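You operate a simulated robot arm through the tools that you are given. There is no shell and no other tool. Be economical: measure what you need, move in short steps, check, and stop when the job is done.

You are at the controls of a simulated two-armed robot. One attempt, no reset.

TASK
Close the middle trolley drawer. Open the top workbench drawer, take the orange pad and put it in the inside of the top workbench drawer and shut the drawer again. Fetch the round mirror and stand it on the top of the side cabinet. Take the square mirror and leave it on the top of the tool trolley. Set the middle shutter to ORDER. Set the left shutter to ORDER. Take the red box and leave it on the low shelf of the workbench. The order is free. Set down upright: orange pad, round mirror.
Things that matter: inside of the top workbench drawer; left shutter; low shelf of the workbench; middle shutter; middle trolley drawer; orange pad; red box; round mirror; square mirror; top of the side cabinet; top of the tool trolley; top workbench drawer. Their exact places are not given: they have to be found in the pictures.

Only the result counts: the job must be done as asked and must still hold three seconds after the hand-in. Knocking over, shifting, dropping, spilling or breaking anything else fails it.

THE ROBOT
Two 7-joint arms with four-finger grippers on one trunk, on a base that drives. Base frame: it is fixed to the floor where the robot stands at the start and does not move with it; the origin is under the middle of the robot, x ahead of it, y to its left, z up. Lengths are in mm, angles in rad, forces in N, time in s.
The left shoulder is at the start at [40, 181, 1055], the right one opposite. With the tool pointing down near the work surface each hand reaches from about 100 to 800 mm from the robot's upright axis, wherever it stands, measured 20 degrees to its own side. Places, roughly: inside of the top workbench drawer [0, 2100, 700]; left shutter [2500, 1000, 800]; low shelf of the workbench [-900, 1300, 200]; middle shutter [2900, 500, 800]; middle trolley drawer [800, -200, 600]; orange pad (5x4x4 cm) [400, -800, 600]; red box [-250, 2000, 750]; round mirror (5x10x21 cm) [1900, -1600, 800]; square mirror (5x12x20 cm) [2100, -1500, 800]; top of the side cabinet (20x20 cm) [3840, -600, 900]; top of the tool trolley [700, -400, 900]; top workbench drawer [100, 2000, 700]. Payload 3.67 kg a hand.
Tool frame (each hand has its own): the origin (TCP) lies between the finger pads and is the grasp point; the fingertips stand 28 mm ahead of it; z points along the fingers, y is the line along which they close. Largest opening 112 mm; the body of the gripper starts 73 mm behind the TCP.
Orientation is that of the tool frame in the base frame, as a unit quaternion [x, y, z, w]. With the fingers straight down and closing along the base's y, the tool's x points along the base's -x, its y along +y and its z along -z.

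THE INTERFACE
- The arms move only by the tool step_arm. It takes "left_series", "right_series" or both (then of equal length, played together; a hand with none holds still); each is a list of rows, each a list of 3 entries, a list of its own where there are three numbers: the turn, a rotation vector about the tool's x, y, z in rad, then the shift along the tool's x, y, z in mm, then the gripper command, from -1 (shut) to 1 (fully open), values between in proportion. In form: [[[wx, wy, wz], [tx, ty, tz], hand], ...]. A call has 1 to 10 rows; each row shifts and turns the commanded pose from where the row before left it, along the tool's axes as they then stand. Each row takes 0.2 s and may step no farther than 50 mm and 0.15 rad from the row before; otherwise, or with a gripper value out of range, the whole call is refused. Where a pose cannot be reached the arm comes as near as it can. A force on the tool above 40 N (or 10 N above the force at the start of the call, whichever is more), or a blocked arm, ends the call early, and 0.2 s more pass. The fingers move at their own pace and stop on an object; they squeeze with about 36 N. The grip force told is the motor's: it shows also when the fingers shut on nothing. Time passes only in rows, and 0.2 s behind the last, so rows that do not move let the fingers close. It gives the time, the measured TCP pose, the force on the tool (base axes), the opening and the grip force at its end, in the units of the frame above (readings bear some noise), with the torque about the TCP (base axes, N m) and any sound that the robot's microphone picked up, and new pictures: "views" is both (left out), scene, wrist or none (wrist: the cameras of the hands that moved).
- Cameras (640 x 400 px; columns grow to the right, rows downward): "scene" is now at [103.3, -37, 1285.6]; the picture's right is [-0.40, -0.91, 0.00], its down [-0.50, 0.22, -0.84] and it looks along [0.76, -0.34, -0.55] (base axes); focal length 214 px, centre (320, 200). "left" rides on the left gripper at [60, 18, -104] in its tool frame; the picture's right is [-0.29, 0.96, 0.00], its down [-0.80, -0.24, -0.55] and it looks along [-0.53, -0.16, 0.83] (tool axes); focal length 234 px, centre (320, 200). "right" rides on the right gripper at [60, -18, -104] in its tool frame; the picture's right is [0.29, 0.96, 0.00], its down [-0.80, 0.24, -0.55] and it looks along [-0.53, 0.16, 0.83] (tool axes); focal length 234 px, centre (320, 200).
- raise_lower(by): slides the trunk up (or, below 0, down) by that many mm; the arms and the scene camera ride with it, the base frame stays. It gives what a move gives, with no picture.
- base_move(legs): drives the robot by 1 to 6 legs, each [ahead, left, turn to the left] in mm, mm and rad, along the robot's own axes; the way and the turn of a leg run together, so that a leg with both is an arc; at most 1500 mm and 3.142 rad a leg. The arms and the cameras ride along, it lands a little off, and it stops where it bumps. It gives what a move gives, and a new picture of the scene camera.
- turn_head(pan, tilt): turns the head with the scene camera to pan (to the left, within 1.501 rad either way) and tilt (down, from -0.506 to 1.204), counted from straight ahead of the robot. It gives what a move gives, and a new picture of the scene camera.
- locate(camera, pixels): there is no depth. For up to 12 entries [column, row, z] of the newest picture of that camera ("zoom" is the newest enlarged one), the place [x, y] in the base frame at which the ray of that pixel passes the height z, good to about 2 mm. The clock stands still meanwhile.
- close_up(camera, box): a new picture of the part [left, top, right, bottom] of that camera's present view, enlarged. The clock stands still meanwhile.
- close_job(): hands the job in; it is judged then, once.

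Keep the steps short. Do not move on a guess: measure, check each grasp and each placing, and mend mistakes. In all there are 131 turns and 260 pictures (those below and enlarged ones count). Leave the grippers open and the arms clear of the work at the hand-in unless told otherwise, and finish with a single line.

The tools are called after "Call:" as a command line: name --argument value ..., lists and objects as JSON in quotes. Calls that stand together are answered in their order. step_arm: Moves the arms, as the interface text tells. Its arguments: {"type":"object","properties":{"left_series":{"type":"array","items":{"type":"array"}},"right_series":{"type":"array","items":{"type":"array"}},"views":{"type":"string","enum":["both","scene","wrist","none"]}},"required":[]} The other tools are called the same way: raise_lower (by) slides the trunk up or down; base_move (legs) drives the base; turn_head (pan, tilt) turns the head that bears the scene camera; locate (camera, pixels) gives the place at which the rays of pixels pass given heights; close_up (camera, box) takes an enlarged picture of a part of a camera's view; close_job () hands the job in.

At the start:

```text
time_s: 0.0
left_ee_pos: [508.0, -16.4, 1221.1]
left_tool_rot: [0.0, 1.0, 0.0, -0.001]
left_wrist_force: [0.8, 0.5, 0.8]
left_wrist_torque: [0.0, 0.05, 0.04]
left_grip_width: 112.0
left_gripper_force: 0.0
right_ee_pos: [378.3, -445.9, 1177.8]
right_tool_rot: [0.0, 1.0, 0.0, 0.0]
right_wrist_force: [-0.6, -0.6, -0.6]
right_wrist_torque: [0.02, 0.01, 0.01]
right_grip_width: 112.0
right_gripper_force: 0.0
trunk travel left (down, up): [-175.0, 339.0]
robot x, y, heading: [-0.2, -3.5, 0.002]
head pan, tilt: [-0.415, 0.581]
```

scene: 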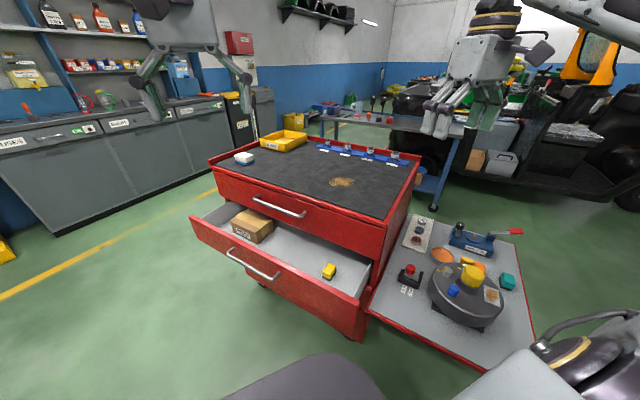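
right: 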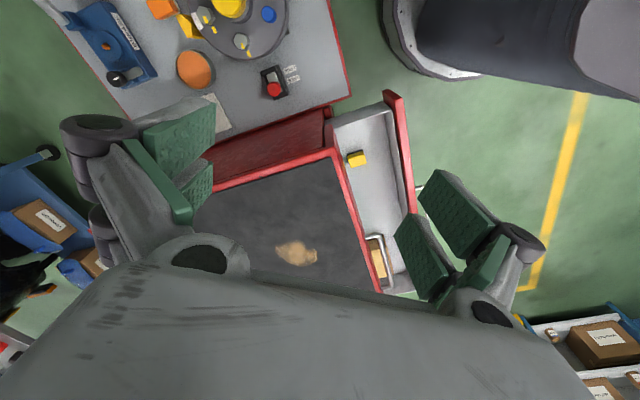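
left: 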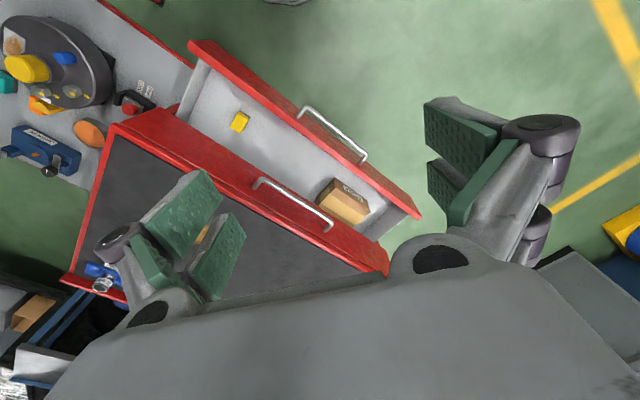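

I see the trolley with its open drawer ahead, and a side table with a turntable at the right. I look around first with close-ups of the current view.

Call:
close_up --camera "scene" --box '[380, 200, 560, 340]'

Call:
close_up --camera "scene" --box '[180, 100, 440, 340]'

Call:
close_up --camera "scene" --box '[0, 0, 260, 160]'

Call:
close_up --camera "scene" --box '[250, 60, 640, 220]'

```text
2.86 times, centred on (470, 270) of scene
```

zoom: 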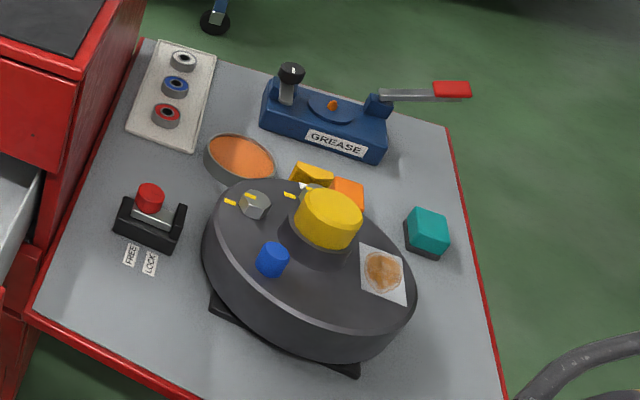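

```text
1.67 times, centred on (310, 220) of scene
```

zoom: 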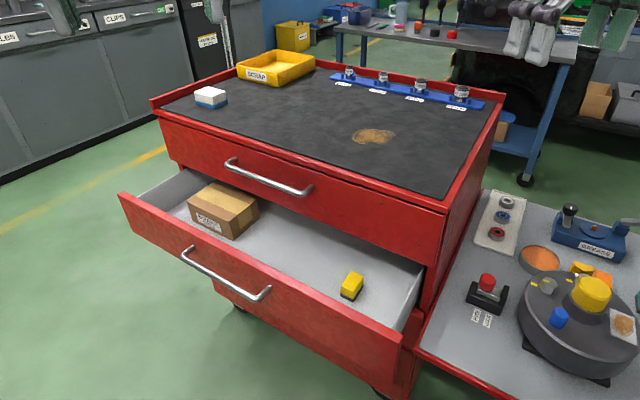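

```text
2.46 times, centred on (130, 80) of scene
```

zoom: 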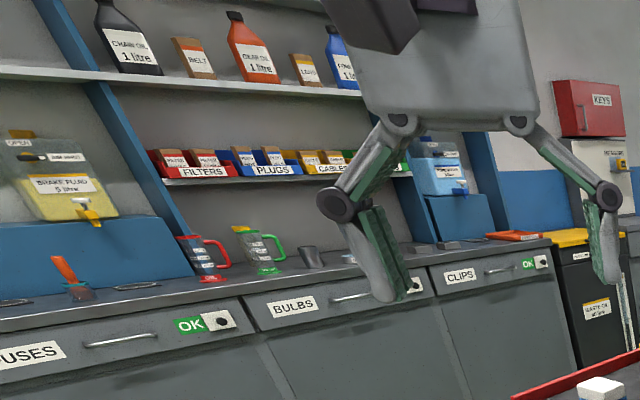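

```text
1.64 times, centred on (445, 140) of scene
```

zoom: 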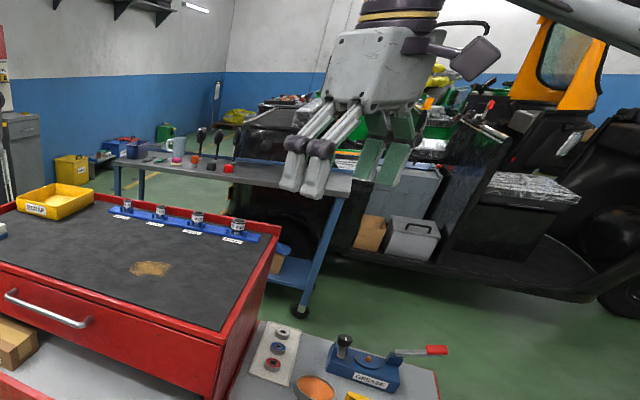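

Shutters appear to be small sliders on the drawers "FUSES" / "BULBS" / "CLIPS" with "OK" showing. I look around more with the head.

Call:
turn_head --pan 1.4 --tilt 0.4

Call:
turn_head --pan 0.4 --tilt 0.3

Call:
turn_head --pan -1.2 --tilt 0.6

```text
time_s: 1.8
left_ee_pos: [506.1, -16.0, 1220.5]
left_tool_rot: [0.0, 1.0, -0.001, 0.0]
left_wrist_force: [-0.3, 0.1, -0.2]
left_wrist_torque: [-0.01, 0.0, 0.02]
left_grip_width: 112.3
left_gripper_force: 0.0
right_ee_pos: [378.6, -446.4, 1176.9]
right_tool_rot: [0.001, 1.0, 0.0, 0.0]
right_wrist_force: [0.3, 0.5, 0.6]
right_wrist_torque: [-0.01, -0.01, 0.0]
right_grip_width: 111.6
right_gripper_force: 0.0
trunk travel left (down, up): [-175.0, 339.0]
robot x, y, heading: [1.3, 1.2, -0.0]
head pan, tilt: [1.4, 0.4]
```

scene: 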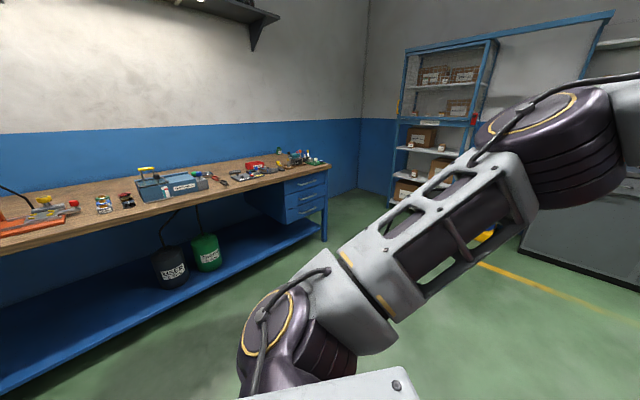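

```text
time_s: 3.1
left_ee_pos: [505.5, -16.1, 1221.0]
left_tool_rot: [0.0, 1.0, 0.0, -0.001]
left_wrist_force: [-0.7, -0.7, -0.3]
left_wrist_torque: [-0.02, 0.0, 0.02]
left_grip_width: 112.1
left_gripper_force: 0.1
right_ee_pos: [377.1, -445.6, 1176.9]
right_tool_rot: [0.0, 1.0, 0.0, 0.0]
right_wrist_force: [0.7, -0.4, 0.1]
right_wrist_torque: [0.0, 0.01, -0.01]
right_grip_width: 112.0
right_gripper_force: 0.0
trunk travel left (down, up): [-175.0, 339.0]
robot x, y, heading: [-5.6, 0.3, -0.002]
head pan, tilt: [0.4, 0.3]
```

scene: 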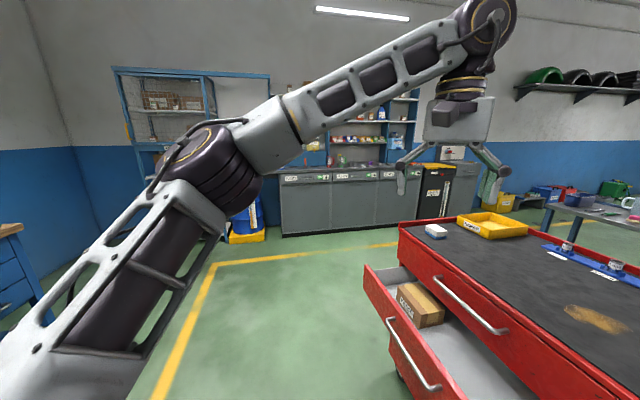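

```text
time_s: 4.8
left_ee_pos: [506.2, -16.6, 1220.5]
left_tool_rot: [0.0, 1.0, 0.0, 0.0]
left_wrist_force: [0.4, -0.2, 0.0]
left_wrist_torque: [0.03, -0.05, 0.0]
left_grip_width: 112.0
left_gripper_force: 0.1
right_ee_pos: [378.0, -445.3, 1177.3]
right_tool_rot: [0.0, 1.0, 0.0, -0.001]
right_wrist_force: [-0.4, 0.1, -0.4]
right_wrist_torque: [0.0, 0.03, -0.04]
right_grip_width: 111.9
right_gripper_force: 0.1
trunk travel left (down, up): [-175.0, 339.0]
robot x, y, heading: [-3.6, 0.3, -0.002]
head pan, tilt: [-1.201, 0.6]
```

scene: 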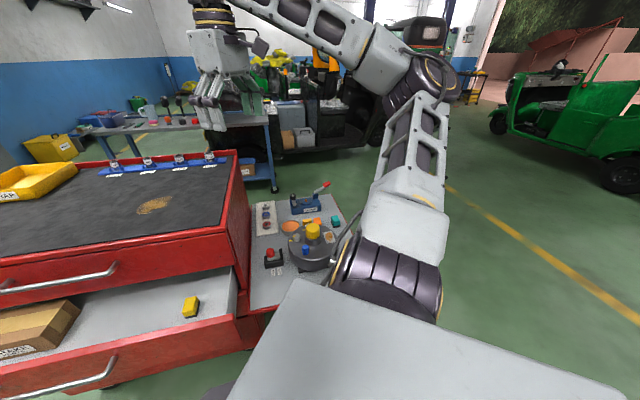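

Call:
close_up --camera "scene" --box '[250, 175, 350, 280]'

Call:
close_up --camera "right" --box '[60, 0, 360, 140]'

```text
3.81 times, centred on (300, 228) of scene
```

zoom: 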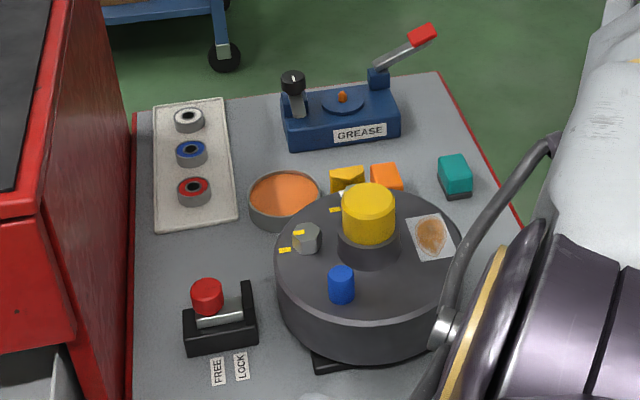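

```text
2.13 times, centred on (210, 70) of right
```

zoom: 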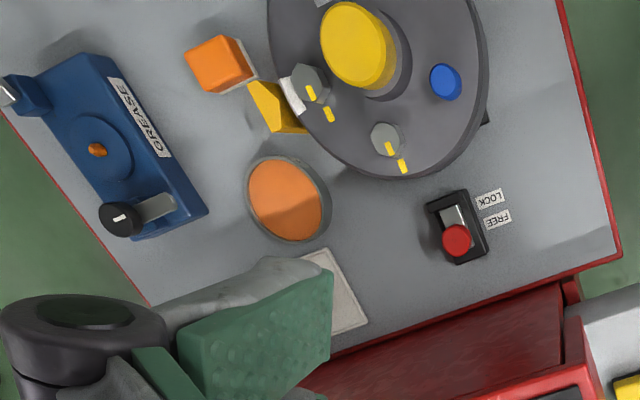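

Orange pad is the orange block with a light base at zoom (218,63). I move the head to look straight at the drawer and measure its front.

Call:
turn_head --pan -0.4 --tilt 0.85

Call:
locate --camera "right" --pixels '[[157, 18, 600], [160, 12, 600], [168, 6, 600], [340, 130, 600], [300, 80, 600], [220, 95, 600], [357, 160, 600], [325, 160, 900], [200, 190, 900]]'

```text
time_s: 5.9
left_ee_pos: [506.3, -17.2, 1222.4]
left_tool_rot: [0.0, 1.0, 0.0, 0.0]
left_wrist_force: [0.3, 0.5, -0.3]
left_wrist_torque: [0.01, -0.02, 0.0]
left_grip_width: 112.1
left_gripper_force: 0.0
right_ee_pos: [378.1, -445.9, 1176.7]
right_tool_rot: [-0.001, 1.0, 0.0, 0.0]
right_wrist_force: [-0.6, -0.2, -0.2]
right_wrist_torque: [0.0, 0.0, 0.06]
right_grip_width: 111.8
right_gripper_force: 0.0
trunk travel left (down, up): [-175.0, 339.0]
robot x, y, heading: [1.8, 0.8, 0.002]
head pan, tilt: [-0.4, 0.85]
```

scene: 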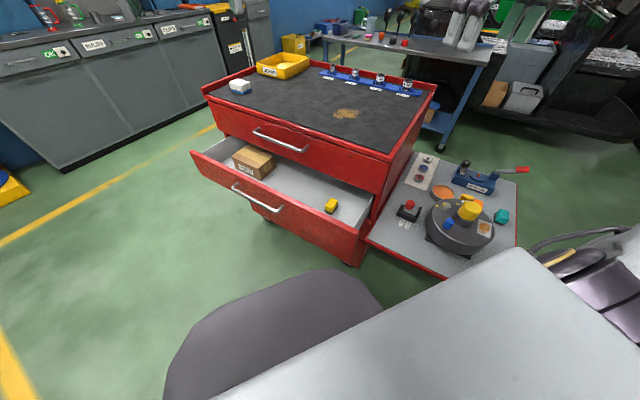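

```text
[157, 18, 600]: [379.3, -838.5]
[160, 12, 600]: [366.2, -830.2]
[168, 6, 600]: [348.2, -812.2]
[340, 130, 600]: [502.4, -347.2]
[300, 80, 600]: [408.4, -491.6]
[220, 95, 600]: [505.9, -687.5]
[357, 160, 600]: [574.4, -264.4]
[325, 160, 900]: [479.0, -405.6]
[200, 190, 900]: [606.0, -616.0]
```

Call:
locate --camera "scene" --pixels '[[191, 152, 500], [191, 152, 600], [191, 152, 700], [358, 234, 500], [358, 234, 600], [358, 234, 700], [232, 187, 550], [280, 210, 550], [370, 243, 500], [524, 262, 500]]'

Call:
locate --camera "left" --pixels '[[421, 215, 500], [421, 215, 600], [421, 215, 700], [190, 42, 500], [190, 42, 600], [190, 42, 700]]'

Call:
close_up --camera "scene" --box '[180, 60, 440, 280]'

```text
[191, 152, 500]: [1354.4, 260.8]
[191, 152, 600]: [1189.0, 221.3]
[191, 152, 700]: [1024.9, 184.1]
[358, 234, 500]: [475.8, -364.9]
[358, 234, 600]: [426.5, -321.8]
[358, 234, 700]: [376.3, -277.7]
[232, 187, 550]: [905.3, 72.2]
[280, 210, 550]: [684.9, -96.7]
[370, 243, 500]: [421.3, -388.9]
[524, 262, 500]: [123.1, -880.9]
```

```text
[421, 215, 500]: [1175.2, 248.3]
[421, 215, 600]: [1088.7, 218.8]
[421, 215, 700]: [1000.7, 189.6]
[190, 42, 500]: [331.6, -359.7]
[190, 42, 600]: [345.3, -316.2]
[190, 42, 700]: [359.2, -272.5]
```

```text
1.82 times, centred on (310, 170) of scene
```

zoom: 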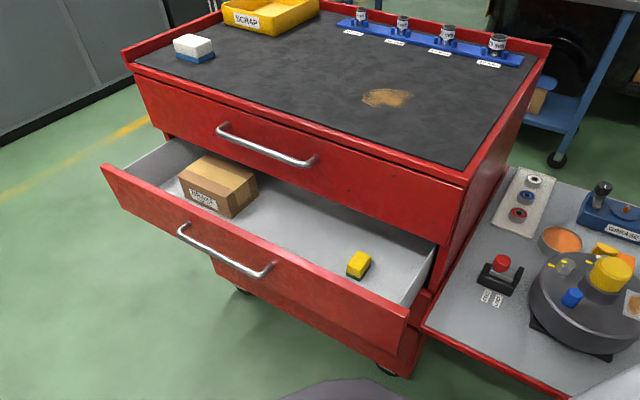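

Call:
locate --camera "scene" --pixels '[[280, 211, 600], [280, 211, 700], [233, 186, 600], [233, 186, 700], [253, 131, 800], [253, 131, 900], [305, 152, 800], [305, 152, 900]]'

Call:
locate --camera "left" --pixels '[[302, 110, 600], [302, 110, 700], [366, 158, 600], [366, 158, 700], [255, 181, 800], [255, 181, 900], [332, 230, 800], [332, 230, 900]]'

Call:
close_up --camera "left" --box '[180, 30, 440, 240]'

```text
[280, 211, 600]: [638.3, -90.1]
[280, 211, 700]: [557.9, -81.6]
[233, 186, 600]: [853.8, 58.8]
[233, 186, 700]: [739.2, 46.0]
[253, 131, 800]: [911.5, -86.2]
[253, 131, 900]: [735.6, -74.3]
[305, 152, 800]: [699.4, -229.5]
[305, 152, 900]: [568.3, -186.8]
```

```text
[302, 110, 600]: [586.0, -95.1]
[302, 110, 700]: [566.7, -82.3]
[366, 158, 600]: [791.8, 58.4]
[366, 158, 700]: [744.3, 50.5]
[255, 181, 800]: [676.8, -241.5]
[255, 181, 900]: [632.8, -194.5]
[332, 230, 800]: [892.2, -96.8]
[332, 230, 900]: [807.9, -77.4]
```

```text
1.90 times, centred on (310, 135) of left
```

zoom: 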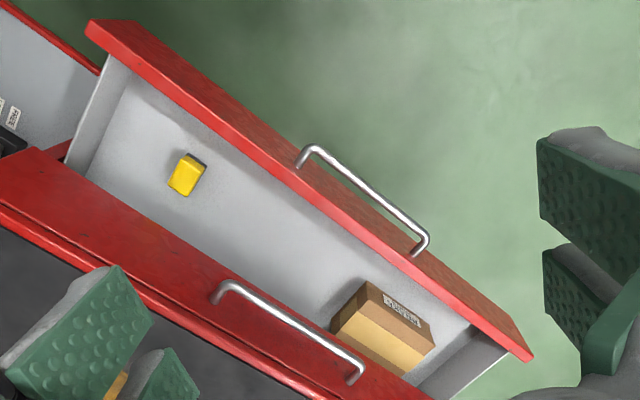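

Drawer front runs from (363,-261) to (974,173), top z≈728, inward normal (0.58,-0.82), handle about 190 mm short of the closed position. I'll close it with the left hand shut; first rotate the left hand to face it and move the right hand out over the pad.

Call:
step_arm --left_series '[[[0, 0, 0], [48, -44, 0], -1], [[0, 0, 0], [48, -44, 0], -1], [[0, 0, 0.136], [0, 0, 0], -1], [[0, 0, 0.136], [0, 0, 0], -1], [[0, 0, 0.136], [0, 0, 0], -1], [[0, 0, 0.136], [0, 0, 0], -1], [[0, 0, 0.136], [0, 0, 0], -1], [[0, 0, 0.136], [0, 0, 0], -1], [[0, 0, 0.136], [0, 0, 0], -1], [[0, 0, 0], [0, 0, 0], -1]]' --right_series '[[[0, 0, 0], [0, -48, 0], 1], [[0, 0, 0], [0, -48, 0], 1], [[0, 0, 0], [0, -48, 0], 1], [[0, 0, 0], [0, -48, 0], 1], [[0, 0, 0], [0, -48, 0], 1], [[0, 0, 0], [0, -48, 0], 1], [[0, 0, 0], [0, -48, 0], 1], [[0, 0, 0], [0, 0, 0], 1], [[0, 0, 0], [0, 0, 0], 1], [[0, 0, 0], [0, 0, 0], 1]]' --views "both"

```text
refused: row 1 steps farther than a row can; nothing moved
```

Call:
step_arm --left_series '[[[0, 0, 0], [32, -29, 0], -1], [[0, 0, 0], [32, -29, 0], -1], [[0, 0, 0], [32, -29, 0], -1], [[0, 0, 0.136], [0, 0, 0], -1], [[0, 0, 0.136], [0, 0, 0], -1], [[0, 0, 0.136], [0, 0, 0], -1], [[0, 0, 0.136], [0, 0, 0], -1], [[0, 0, 0.136], [0, 0, 0], -1], [[0, 0, 0.136], [0, 0, 0], -1], [[0, 0, 0.136], [0, 0, 0], -1]]' --right_series '[[[0, 0, 0], [0, -48, 0], 1], [[0, 0, 0], [0, -48, 0], 1], [[0, 0, 0], [0, -48, 0], 1], [[0, 0, 0], [0, -48, 0], 1], [[0, 0, 0], [0, -48, 0], 1], [[0, 0, 0], [0, -48, 0], 1], [[0, 0, 0], [0, -48, 0], 1], [[0, 0, 0], [0, 0, 0], 1], [[0, 0, 0], [0, 0, 0], 1], [[0, 0, 0], [0, 0, 0], 1]]' --views "both"

```text
time_s: 8.1
left_ee_pos: [410.3, -104.1, 1220.0]
left_tool_rot: [0.459, 0.888, -0.001, -0.001]
left_wrist_force: [0.3, 0.5, 0.8]
left_wrist_torque: [0.01, -0.03, 0.03]
left_grip_width: 0.0
left_gripper_force: 36.1
right_ee_pos: [383.1, -575.8, 1127.2]
right_tool_rot: [0.002, 1.0, 0.0, 0.002]
right_wrist_force: [0.5, 0.3, 0.0]
right_wrist_torque: [-0.01, -0.01, -0.05]
right_grip_width: 111.9
right_gripper_force: 0.0
right hand out of reach, approached as far as the arm can: row 3, 4, 5, 6, 7
trunk travel left (down, up): [-175.0, 339.0]
robot x, y, heading: [2.3, -2.9, -0.001]
head pan, tilt: [-0.4, 0.85]
```

scene: 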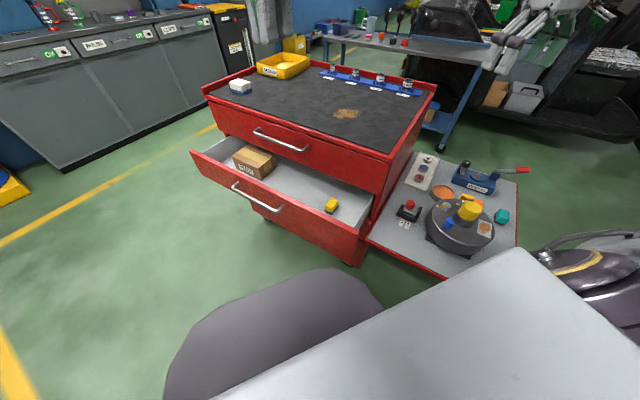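
right: 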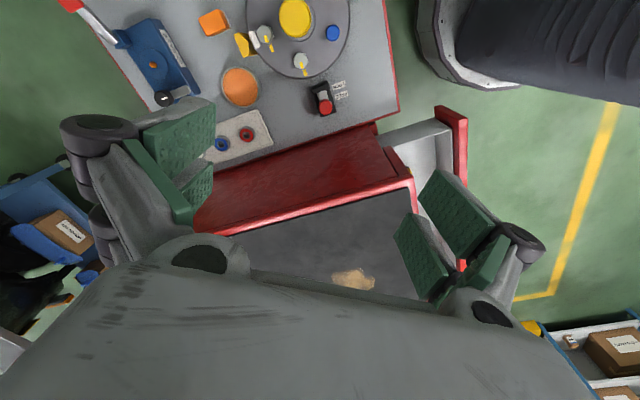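
left: 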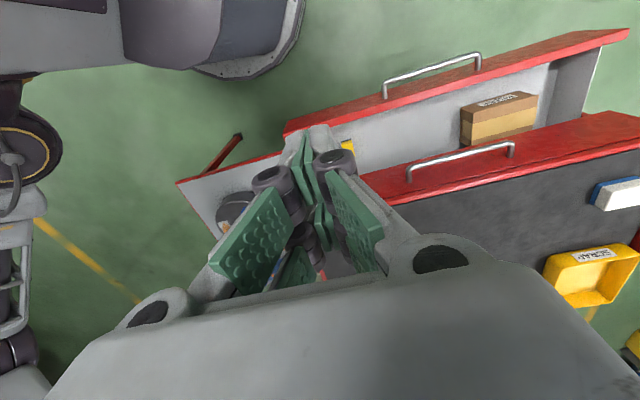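

Call:
step_arm --left_series '[[[0, 0, 0], [0, 0, 49], -1], [[0, 0, 0], [0, 0, 49], -1], [[0, 0, 0], [0, 0, 49], -1], [[0, 0, 0], [0, 0, 49], -1], [[0, 0, 0], [0, 0, 49], -1], [[0, 0, 0], [0, 0, 49], -1], [[0, -0.125, 0], [0, 0, 0], -1], [[0, -0.125, 0], [0, 0, 0], -1], [[0, -0.125, 0], [0, 0, 0], -1], [[0, -0.125, 0], [0, 0, 0], -1]]' --views "none"

Call:
step_arm --left_series '[[[0, 0, 0], [23, 0, 43], -1], [[0, 0, 0], [23, 0, 43], -1], [[0, 0, 0], [23, 0, 43], -1], [[0, 0, 0], [23, 0, 43], -1], [[0, 0, 0], [19, 0, 35], -1]]' --views "both"

```text
time_s: 10.3
left_ee_pos: [411.6, -103.9, 927.8]
left_tool_rot: [0.444, 0.861, -0.114, 0.221]
left_wrist_force: [0.5, -0.2, 0.6]
left_wrist_torque: [0.02, 0.01, 0.04]
left_grip_width: 0.0
left_gripper_force: 36.2
right_ee_pos: [383.4, -574.5, 1127.4]
right_tool_rot: [0.003, 1.0, -0.002, 0.001]
right_wrist_force: [0.2, 0.6, 0.1]
right_wrist_torque: [-0.01, 0.0, 0.0]
right_grip_width: 111.7
right_gripper_force: 0.0
trunk travel left (down, up): [-175.0, 339.0]
robot x, y, heading: [1.7, -2.6, -0.001]
head pan, tilt: [-0.4, 0.85]
```

```text
time_s: 11.5
left_ee_pos: [412.3, -103.1, 694.6]
left_tool_rot: [0.444, 0.862, -0.112, 0.219]
left_wrist_force: [0.2, -0.2, 1.1]
left_wrist_torque: [-0.03, -0.04, 0.01]
left_grip_width: 0.0
left_gripper_force: 35.3
right_ee_pos: [383.8, -575.8, 1125.4]
right_tool_rot: [0.003, 1.0, 0.0, 0.0]
right_wrist_force: [0.0, 0.5, -0.2]
right_wrist_torque: [0.0, 0.03, 0.02]
right_grip_width: 112.0
right_gripper_force: 0.0
trunk travel left (down, up): [-175.0, 339.0]
robot x, y, heading: [0.9, -2.2, -0.003]
head pan, tilt: [-0.4, 0.85]
```

scene: 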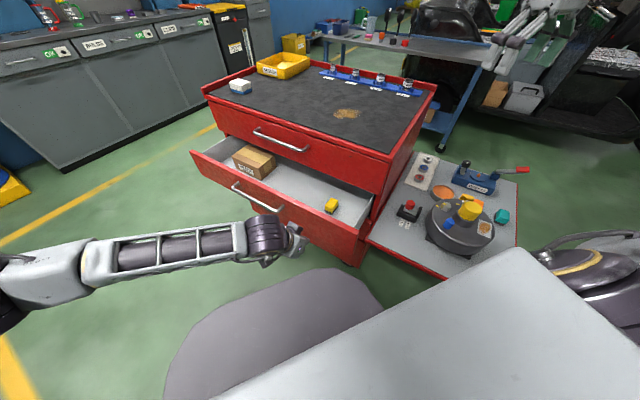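
left: 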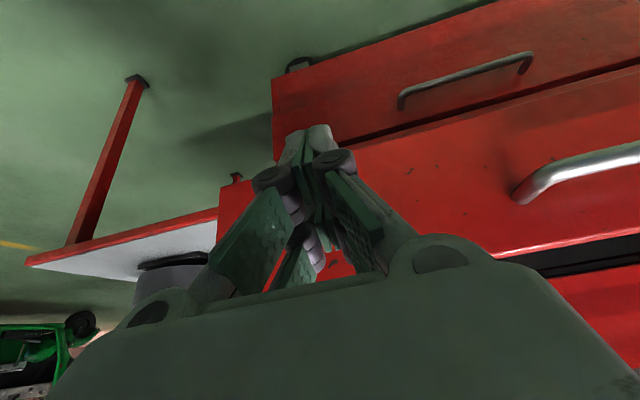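

Hand is in front of the drawer face right of the handle. Now push along the normal.

Call:
step_arm --left_series '[[[0, 0, 0], [-22, 0, 12], -1], [[0, 0, 0], [-22, 0, 12], -1], [[0, 0, 0], [-22, 0, 12], -1], [[0, 0, 0], [-22, 0, 12], -1], [[0, 0, 0], [-22, 0, 12], -1], [[0, 0, 0], [-22, 0, 12], -1], [[0, 0, 0], [-22, 0, 12], -1], [[0, 0, 0], [-22, 0, 12], -1]]' --views "scene"

```text
time_s: 13.3
left_ee_pos: [528.6, -269.2, 691.6]
left_tool_rot: [0.444, 0.862, -0.113, 0.219]
left_wrist_force: [0.5, -0.2, 0.8]
left_wrist_torque: [0.02, 0.0, 0.0]
left_grip_width: 0.0
left_gripper_force: 35.9
right_ee_pos: [383.3, -576.9, 1126.8]
right_tool_rot: [0.002, 1.0, 0.001, 0.001]
right_wrist_force: [0.8, 0.2, -0.3]
right_wrist_torque: [0.01, -0.02, -0.01]
right_grip_width: 112.1
right_gripper_force: 0.1
trunk travel left (down, up): [-175.0, 339.0]
robot x, y, heading: [1.7, -0.5, -0.002]
head pan, tilt: [-0.4, 0.85]
```

scene: 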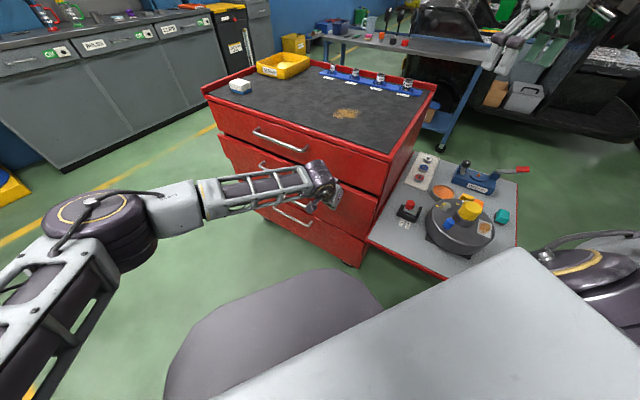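

Drawer moves in smoothly; push the remaining stretch in smaller steps until it resists.

Call:
step_arm --left_series '[[[0, 0, 0], [-18, 0, 10], -1], [[0, 0, 0], [-18, 0, 10], -1], [[0, 0, 0], [-13, 0, 7], -1], [[0, 0, 0], [-9, 0, 5], -1], [[0, 0, 0], [-9, 0, 5], -1], [[0, 0, 0], [-9, 0, 5], -1]]' --views "scene"

```text
time_s: 13.8
left_ee_pos: [541.8, -291.1, 691.9]
left_tool_rot: [0.443, 0.863, -0.111, 0.215]
left_wrist_force: [-7.5, 8.0, 6.8]
left_wrist_torque: [-0.08, -0.02, -0.07]
left_grip_width: 6.0
left_gripper_force: 35.1
right_ee_pos: [383.8, -573.9, 1126.7]
right_tool_rot: [0.003, 1.0, -0.001, 0.001]
right_wrist_force: [1.2, -0.6, -0.5]
right_wrist_torque: [0.03, 0.02, 0.04]
right_grip_width: 112.0
right_gripper_force: 0.0
trunk travel left (down, up): [-175.0, 339.0]
robot x, y, heading: [-0.8, 1.3, -0.0]
head pan, tilt: [-0.4, 0.85]
stopped in row 2 (left hand): the force on the tool passed its limit at 80 N (the readings are from after the stop); the commanded pose is now the measured one
```

scene: 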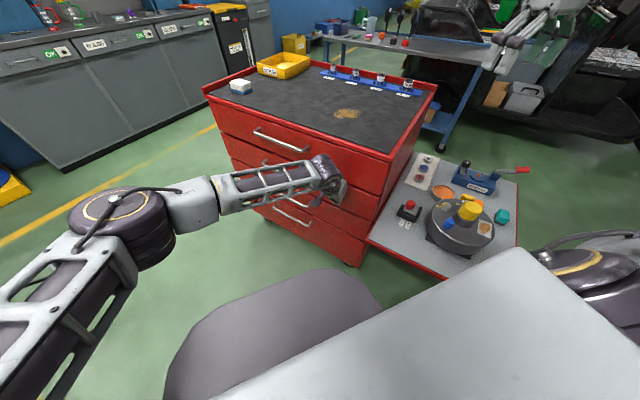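

Call:
close_up --camera "scene" --box '[200, 90, 400, 280]'

Call:
close_up --camera "left" --box '[0, 0, 640, 400]'

```text
2.11 times, centred on (300, 185) of scene
```

zoom: 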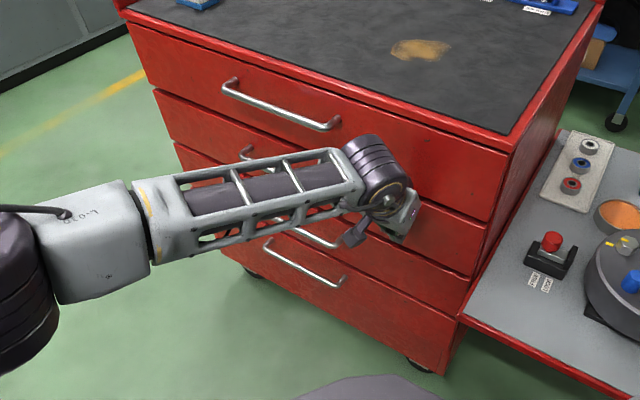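

```text
1.00 times, centred on (320, 200) of left (not enlarged: the box is as wide or as high as the picture)
```

zoom: 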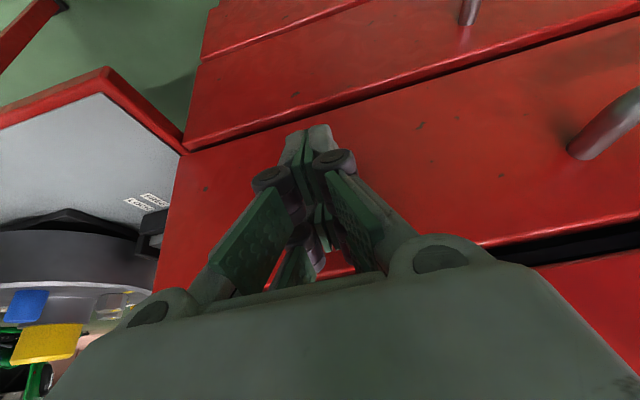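

The drawer looks flush. Back the hand off and check.

Call:
step_arm --left_series '[[[0, 0, 0], [40, 0, -22], -1], [[0, 0, 0], [40, 0, -22], -1], [[0, 0, 0], [40, 0, -22], -1], [[0, 0, 0], [40, 0, -22], -1], [[0, 0, 0], [40, 0, -22], -1], [[0, 0, 0], [-23, 0, -43], -1], [[0, 0, 0], [-23, 0, -43], -1], [[0, 0, 0], [-23, 0, -43], -1], [[0, 0, 0], [-23, 0, -43], -1], [[0, 0, 0], [-23, 0, -43], -1]]' --views "both"

Call:
close_up --camera "scene" --box '[200, 90, 400, 280]'

```text
time_s: 16.0
left_ee_pos: [408.3, -105.4, 936.9]
left_tool_rot: [0.444, 0.863, -0.11, 0.214]
left_wrist_force: [-0.6, -1.1, 0.0]
left_wrist_torque: [0.05, 0.0, 0.0]
left_grip_width: 0.0
left_gripper_force: 35.8
right_ee_pos: [382.8, -576.1, 1127.3]
right_tool_rot: [0.003, 1.0, -0.001, 0.001]
right_wrist_force: [-0.1, 0.2, 0.5]
right_wrist_torque: [0.05, -0.01, 0.01]
right_grip_width: 111.8
right_gripper_force: 0.0
trunk travel left (down, up): [-175.0, 339.0]
robot x, y, heading: [6.9, 1.4, 0.002]
head pan, tilt: [-0.4, 0.85]
```

scene: 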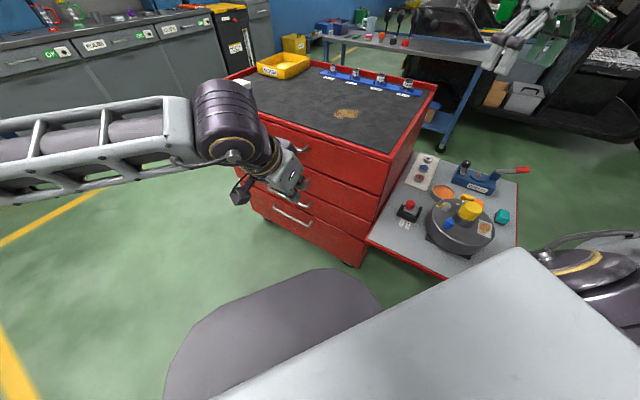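
left: 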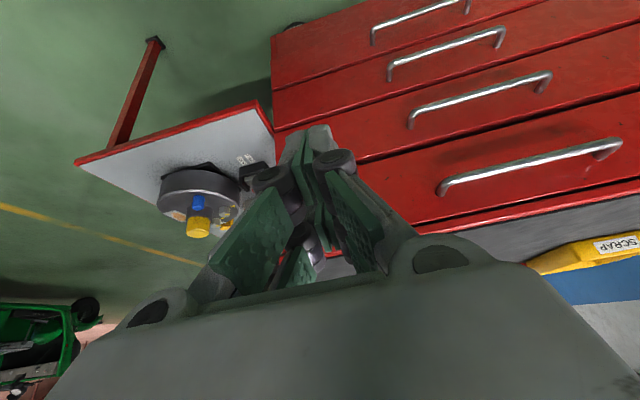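

```text
2.11 times, centred on (300, 185) of scene
```

zoom: 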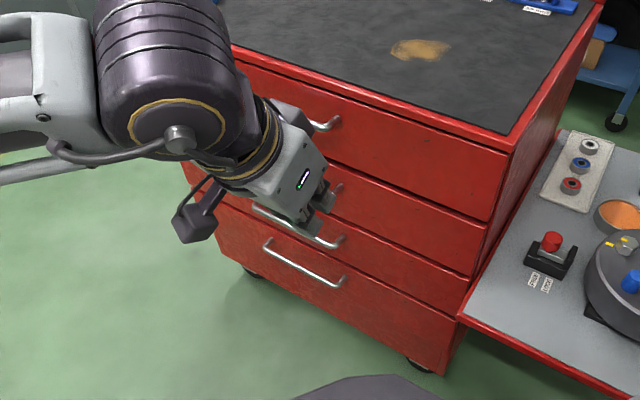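

Drawer closed. Now the orange pad: measure with both right and scene cameras.

Call:
locate --camera "right" --pixels '[[213, 20, 500], [213, 20, 600], [213, 20, 700], [323, 103, 500], [323, 103, 600], [323, 103, 700]]'

Call:
locate --camera "scene" --pixels '[[409, 204, 500], [409, 204, 600], [409, 204, 700], [480, 198, 600], [480, 198, 700]]'

Call:
close_up --camera "right" --box '[150, 0, 350, 120]'

Call:
close_up --camera "scene" --box '[380, 140, 540, 260]'

```text
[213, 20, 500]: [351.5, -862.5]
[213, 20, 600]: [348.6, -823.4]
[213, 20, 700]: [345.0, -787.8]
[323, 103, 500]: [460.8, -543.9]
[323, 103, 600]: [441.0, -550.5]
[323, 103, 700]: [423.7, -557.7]
```

```text
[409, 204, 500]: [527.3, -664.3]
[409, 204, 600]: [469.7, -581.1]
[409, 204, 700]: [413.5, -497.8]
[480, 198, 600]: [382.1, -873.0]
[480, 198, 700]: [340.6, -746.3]
```

```text
3.20 times, centred on (250, 60) of right
```

zoom: 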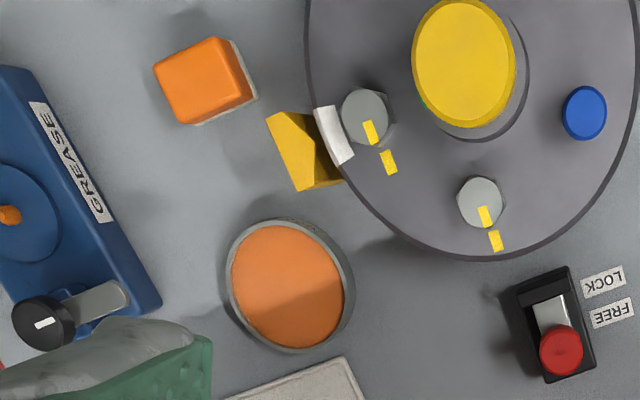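

```text
3.33 times, centred on (460, 200) of scene
```

zoom: 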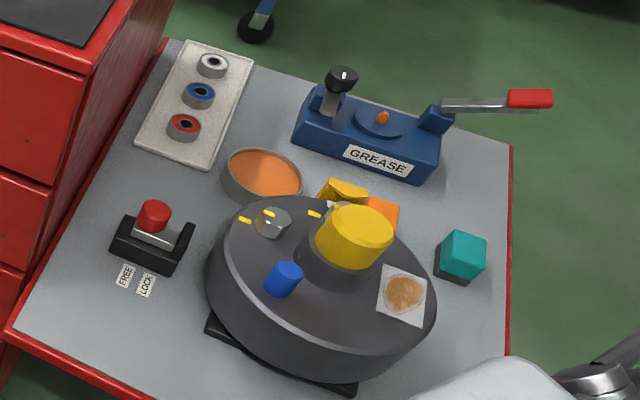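

Call:
close_up --camera "right" --box '[185, 0, 265, 50]'

```text
8.00 times, centred on (225, 25) of right
```

zoom: 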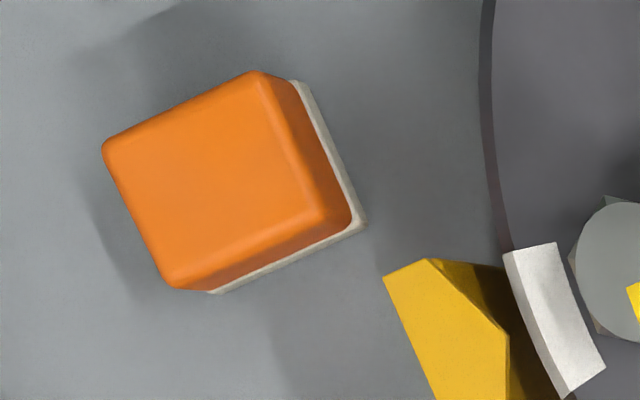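

Call:
locate --camera "zoom" --pixels '[[106, 148, 640], [252, 73, 640], [320, 220, 640], [175, 287, 640], [300, 82, 600], [365, 222, 600], [212, 293, 600], [106, 148, 620], [252, 73, 620], [320, 220, 620], [175, 287, 620], [365, 222, 580]]'

```text
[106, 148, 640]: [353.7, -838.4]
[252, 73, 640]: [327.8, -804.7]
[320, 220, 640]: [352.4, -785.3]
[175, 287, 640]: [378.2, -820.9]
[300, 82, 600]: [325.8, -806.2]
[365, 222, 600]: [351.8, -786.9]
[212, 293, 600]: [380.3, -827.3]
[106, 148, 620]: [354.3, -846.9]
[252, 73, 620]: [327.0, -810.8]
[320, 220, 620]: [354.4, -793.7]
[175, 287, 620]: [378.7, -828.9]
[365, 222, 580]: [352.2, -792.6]
```

Next measure the wing-table's near edge and the turntable's cap, to decide how far the base may drive.

Call:
locate --camera "scene" --pixels '[[370, 243, 600], [403, 262, 600], [440, 279, 600], [530, 254, 600], [532, 176, 600], [466, 208, 700], [466, 208, 750], [428, 234, 650], [490, 236, 650]]'

Call:
locate --camera "right" --pixels '[[296, 17, 650], [296, 17, 700], [296, 17, 750], [399, 110, 600], [374, 0, 600], [250, 30, 650], [400, 105, 600]]'

Call:
close_up --camera "scene" --box '[280, 180, 540, 340]'

```text
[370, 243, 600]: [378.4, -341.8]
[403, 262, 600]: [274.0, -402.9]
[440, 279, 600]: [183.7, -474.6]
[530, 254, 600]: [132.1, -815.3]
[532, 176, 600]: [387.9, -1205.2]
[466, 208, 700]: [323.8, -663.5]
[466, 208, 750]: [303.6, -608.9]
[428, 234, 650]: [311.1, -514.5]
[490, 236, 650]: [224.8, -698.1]
```

```text
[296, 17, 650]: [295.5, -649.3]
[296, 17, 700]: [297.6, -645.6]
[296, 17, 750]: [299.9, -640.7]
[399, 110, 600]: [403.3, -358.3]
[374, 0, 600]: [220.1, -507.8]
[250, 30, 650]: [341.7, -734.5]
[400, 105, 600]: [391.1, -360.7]
```

```text
2.46 times, centred on (410, 260) of scene
```

zoom: 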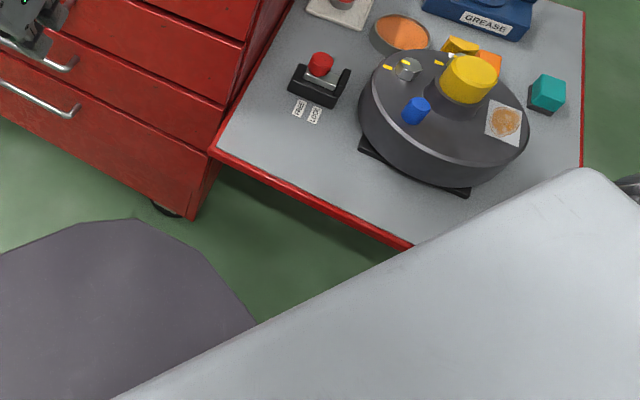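

Call:
locate --camera "scene" --pixels '[[335, 268, 50], [335, 268, 300], [250, 283, 50], [250, 283, 300], [382, 308, 50], [382, 308, 300], [350, 267, 0]]'

Call:
turn_head --pan -1.2 --tilt 1.1

```text
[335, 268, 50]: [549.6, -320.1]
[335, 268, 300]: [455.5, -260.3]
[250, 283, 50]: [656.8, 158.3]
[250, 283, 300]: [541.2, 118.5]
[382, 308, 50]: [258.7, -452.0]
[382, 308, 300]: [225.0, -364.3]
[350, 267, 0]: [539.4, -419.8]
```

```text
time_s: 17.1
left_ee_pos: [409.2, -106.3, 935.6]
left_tool_rot: [0.443, 0.863, -0.11, 0.216]
left_wrist_force: [0.1, -0.7, -0.1]
left_wrist_torque: [-0.01, 0.0, 0.02]
left_grip_width: 0.2
left_gripper_force: 35.5
right_ee_pos: [384.0, -575.7, 1126.4]
right_tool_rot: [0.003, 1.0, 0.0, 0.0]
right_wrist_force: [0.1, 0.8, 0.1]
right_wrist_torque: [-0.01, 0.0, 0.02]
right_grip_width: 112.1
right_gripper_force: 0.0
trunk travel left (down, up): [-175.0, 339.0]
robot x, y, heading: [-1.0, -1.2, -0.005]
head pan, tilt: [-1.201, 1.1]
```

scene: 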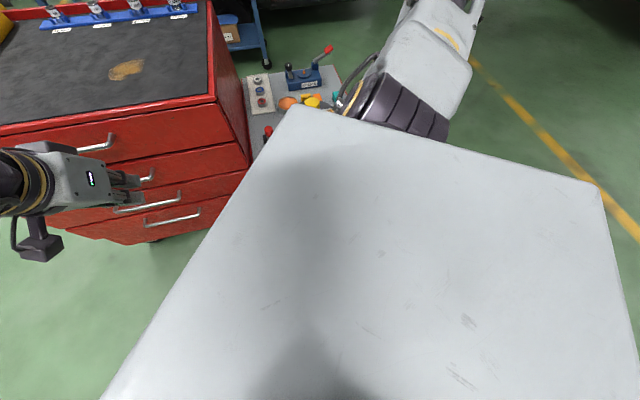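

The pad is out of reach from here and best approached from the wing's outer right side. I back off, strafe right, turn to face it.

Call:
turn_head --pan -0.2 --tilt 0.7

Call:
base_move --legs '[[-600, 0, 0], [0, -1200, 0], [0, 0, 0.618]]'

```text
time_s: 18.4
left_ee_pos: [408.4, -106.4, 936.0]
left_tool_rot: [0.443, 0.864, -0.11, 0.215]
left_wrist_force: [0.7, 0.1, -0.3]
left_wrist_torque: [-0.03, 0.0, -0.01]
left_grip_width: 0.1
left_gripper_force: 35.6
right_ee_pos: [384.3, -575.3, 1126.7]
right_tool_rot: [0.003, 1.0, -0.001, 0.001]
right_wrist_force: [0.5, -0.5, 0.1]
right_wrist_torque: [-0.01, -0.01, 0.0]
right_grip_width: 112.1
right_gripper_force: 0.2
trunk travel left (down, up): [-175.0, 339.0]
robot x, y, heading: [1.2, -3.8, -0.001]
head pan, tilt: [-0.201, 0.7]
```

scene: 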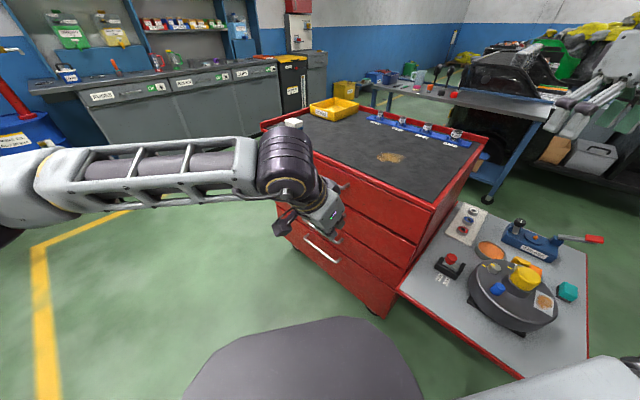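

```text
time_s: 29.7
left_ee_pos: [-203.9, -1073.6, 936.0]
left_tool_rot: [0.159, 0.957, -0.039, 0.239]
left_wrist_force: [0.6, 0.3, 0.4]
left_wrist_torque: [-0.01, 0.0, 0.0]
left_grip_width: 0.0
left_gripper_force: 35.5
right_ee_pos: [48.4, -1470.5, 1125.9]
right_tool_rot: [-0.303, 0.953, 0.0, 0.0]
right_wrist_force: [0.6, 0.0, 0.3]
right_wrist_torque: [0.01, 0.04, -0.01]
right_grip_width: 112.1
right_gripper_force: 0.2
trunk travel left (down, up): [-175.0, 339.0]
robot x, y, heading: [-599.2, -1227.4, 0.619]
head pan, tilt: [-0.201, 0.7]
```

scene: 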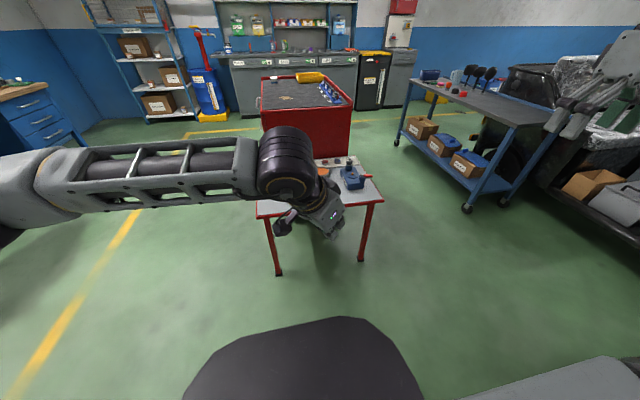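

Good; clear floor. Move left hand out of the way to the left, and drive 380 ahead to the table's outer side.

Call:
step_arm --left_series '[[[0, 0.125, 0], [30, 24, -16], -1], [[0, 0.125, 0], [30, 24, -16], -1], [[0, 0.125, 0], [30, 24, -16], -1], [[0, 0.125, 0], [30, 24, -16], -1], [[0, 0, 0], [34, 24, 0], 1], [[0, 0, 0], [34, 24, 0], 1], [[0, 0, 0], [0, 0, -40], 1], [[0, 0, 0], [0, 0, -40], 1], [[0, 0, 0], [0, 0, -40], 1], [[0, 0, 0], [0, 0, -40], 1]]' --views "none"

Call:
base_move --legs '[[380, 0, 0]]'

```text
time_s: 31.9
left_ee_pos: [-345.6, -873.4, 1125.6]
left_tool_rot: [0.163, 0.987, 0.001, -0.005]
left_wrist_force: [-1.0, 0.1, 0.2]
left_wrist_torque: [-0.01, -0.02, 0.02]
left_grip_width: 112.0
left_gripper_force: 0.2
right_ee_pos: [48.5, -1471.4, 1125.5]
right_tool_rot: [-0.302, 0.953, 0.0, 0.0]
right_wrist_force: [-0.4, 0.3, -0.1]
right_wrist_torque: [-0.01, -0.01, 0.0]
right_grip_width: 112.3
right_gripper_force: 0.2
trunk travel left (down, up): [-175.0, 339.0]
robot x, y, heading: [-599.9, -1227.5, 0.623]
head pan, tilt: [-0.201, 0.7]
```

```text
time_s: 34.4
left_ee_pos: [-42.1, -646.6, 1125.0]
left_tool_rot: [0.158, 0.987, 0.001, -0.005]
left_wrist_force: [0.5, 0.2, -0.6]
left_wrist_torque: [-0.07, 0.0, 0.0]
left_grip_width: 111.6
left_gripper_force: 0.1
right_ee_pos: [359.2, -1239.7, 1126.8]
right_tool_rot: [-0.308, 0.951, -0.001, 0.0]
right_wrist_force: [0.2, 0.3, -0.5]
right_wrist_torque: [0.01, 0.01, -0.03]
right_grip_width: 112.0
right_gripper_force: 0.1
trunk travel left (down, up): [-175.0, 339.0]
robot x, y, heading: [-291.4, -1005.2, 0.624]
head pan, tilt: [-0.201, 0.7]
```

scene: 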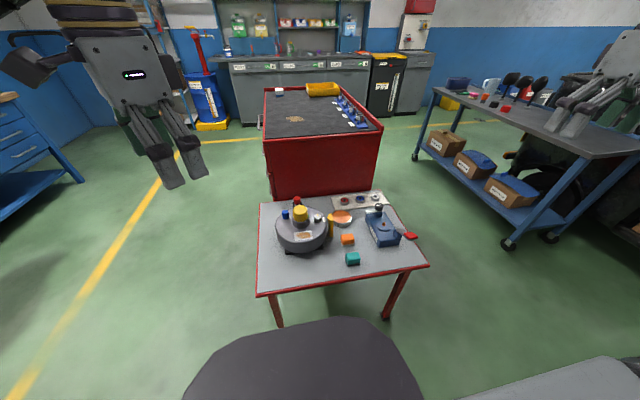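

Now the pad is visible clearly at (347,240). Measure it up close.

Call:
close_up --camera "scene" --box '[310, 200, 430, 275]'

Call:
locate --camera "scene" --pixels '[[347, 237, 600], [347, 237, 640], [340, 245, 600], [355, 245, 600], [340, 235, 640], [354, 236, 640]]'

```text
5.33 times, centred on (370, 238) of scene
```

zoom: 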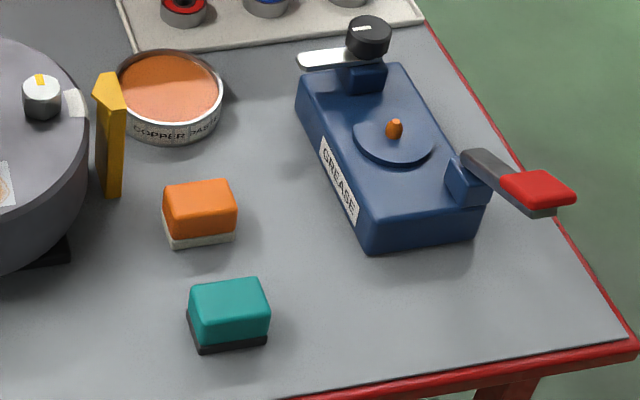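

```text
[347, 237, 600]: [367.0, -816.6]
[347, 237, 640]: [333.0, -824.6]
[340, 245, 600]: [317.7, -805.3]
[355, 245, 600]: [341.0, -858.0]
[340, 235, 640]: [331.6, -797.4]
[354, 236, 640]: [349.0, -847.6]
```

Call:
step_arm --right_series '[[[0, 0, 0], [-24, 35, 20], 0.3], [[0, 0, 0], [-24, 35, 20], 0.3], [[0, 0, 0], [-24, 35, 20], 0.3], [[0, 0, 0], [-24, 35, 20], 0.3], [[0, 0, 0], [-24, 35, 20], 0.3], [[0, 0, 0], [-24, 35, 20], 0.3], [[0, 0, 0], [-24, 35, 20], 0.3], [[0, 0, 0], [-24, 35, 20], 0.3], [[0, 0, 0], [-24, 35, 20], 0.3], [[0, 0, 0], [-24, 35, 20], 0.3]]' --views "none"

Call:
step_arm --right_series '[[[0, 0, -0.143], [0, 0, 10], 0.3], [[0, 0, -0.143], [0, 0, 10], 0.3], [[0, 0, -0.143], [0, 0, 10], 0.3], [[0, 0, -0.143], [0, 0, 10], 0.3], [[0, 0, -0.143], [0, 0, 10], 0.3], [[0, 0, -0.143], [0, 0, 10], 0.3], [[0, 0, -0.143], [0, 0, 10], 0.3], [[0, 0, -0.143], [0, 0, 10], 0.3], [[0, 0, -0.143], [0, 0, 10], 0.3], [[0, 0, -0.143], [0, 0, 10], 0.3]]' --views "both"

```text
time_s: 36.6
left_ee_pos: [-40.1, -645.8, 1125.4]
left_tool_rot: [0.158, 0.987, 0.001, -0.006]
left_wrist_force: [0.0, -0.1, 0.2]
left_wrist_torque: [0.0, 0.03, -0.05]
left_grip_width: 112.0
left_gripper_force: 0.1
right_ee_pos: [352.3, -816.4, 925.0]
right_tool_rot: [-0.308, 0.951, 0.0, 0.0]
right_wrist_force: [0.5, 0.3, -0.2]
right_wrist_torque: [0.02, 0.03, -0.02]
right_grip_width: 73.2
right_gripper_force: 0.1
trunk travel left (down, up): [-175.0, 339.0]
robot x, y, heading: [-292.2, -999.8, 0.629]
head pan, tilt: [-0.201, 0.7]
```

```text
time_s: 38.8
left_ee_pos: [-42.2, -644.8, 1126.6]
left_tool_rot: [0.158, 0.987, 0.001, -0.005]
left_wrist_force: [1.0, 0.8, 0.1]
left_wrist_torque: [0.03, -0.01, 0.01]
left_grip_width: 111.9
left_gripper_force: 0.1
right_ee_pos: [51.3, -824.1, 791.4]
right_tool_rot: [0.852, -0.523, 0.006, -0.007]
right_wrist_force: [-0.6, 0.0, 0.4]
right_wrist_torque: [-0.01, -0.02, 0.04]
right_grip_width: 72.6
right_gripper_force: 0.1
right hand out of reach, approached as far as the arm can: row 5, 6, 7, 8, 9, 10
trunk travel left (down, up): [-175.0, 339.0]
robot x, y, heading: [-286.4, -998.3, 0.631]
head pan, tilt: [-0.201, 0.7]
```

scene: 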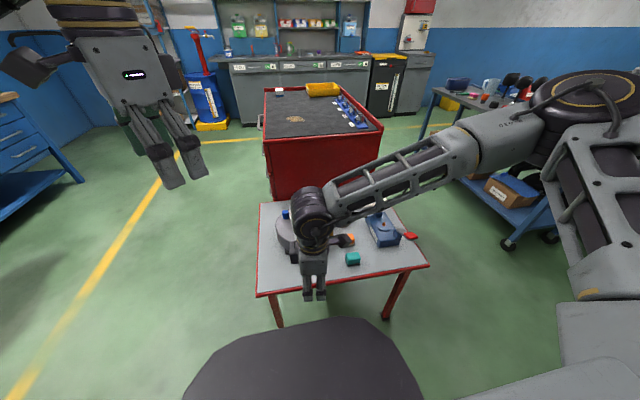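
right: 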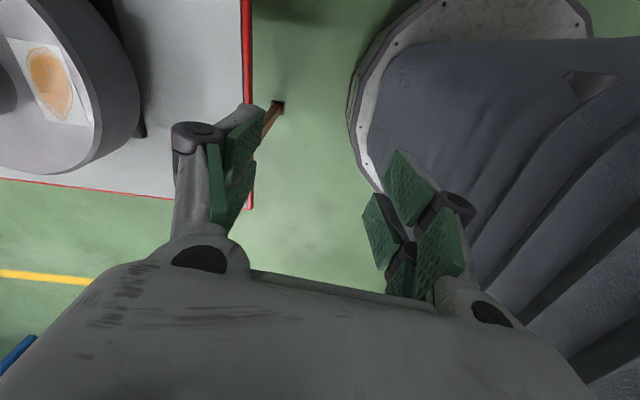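

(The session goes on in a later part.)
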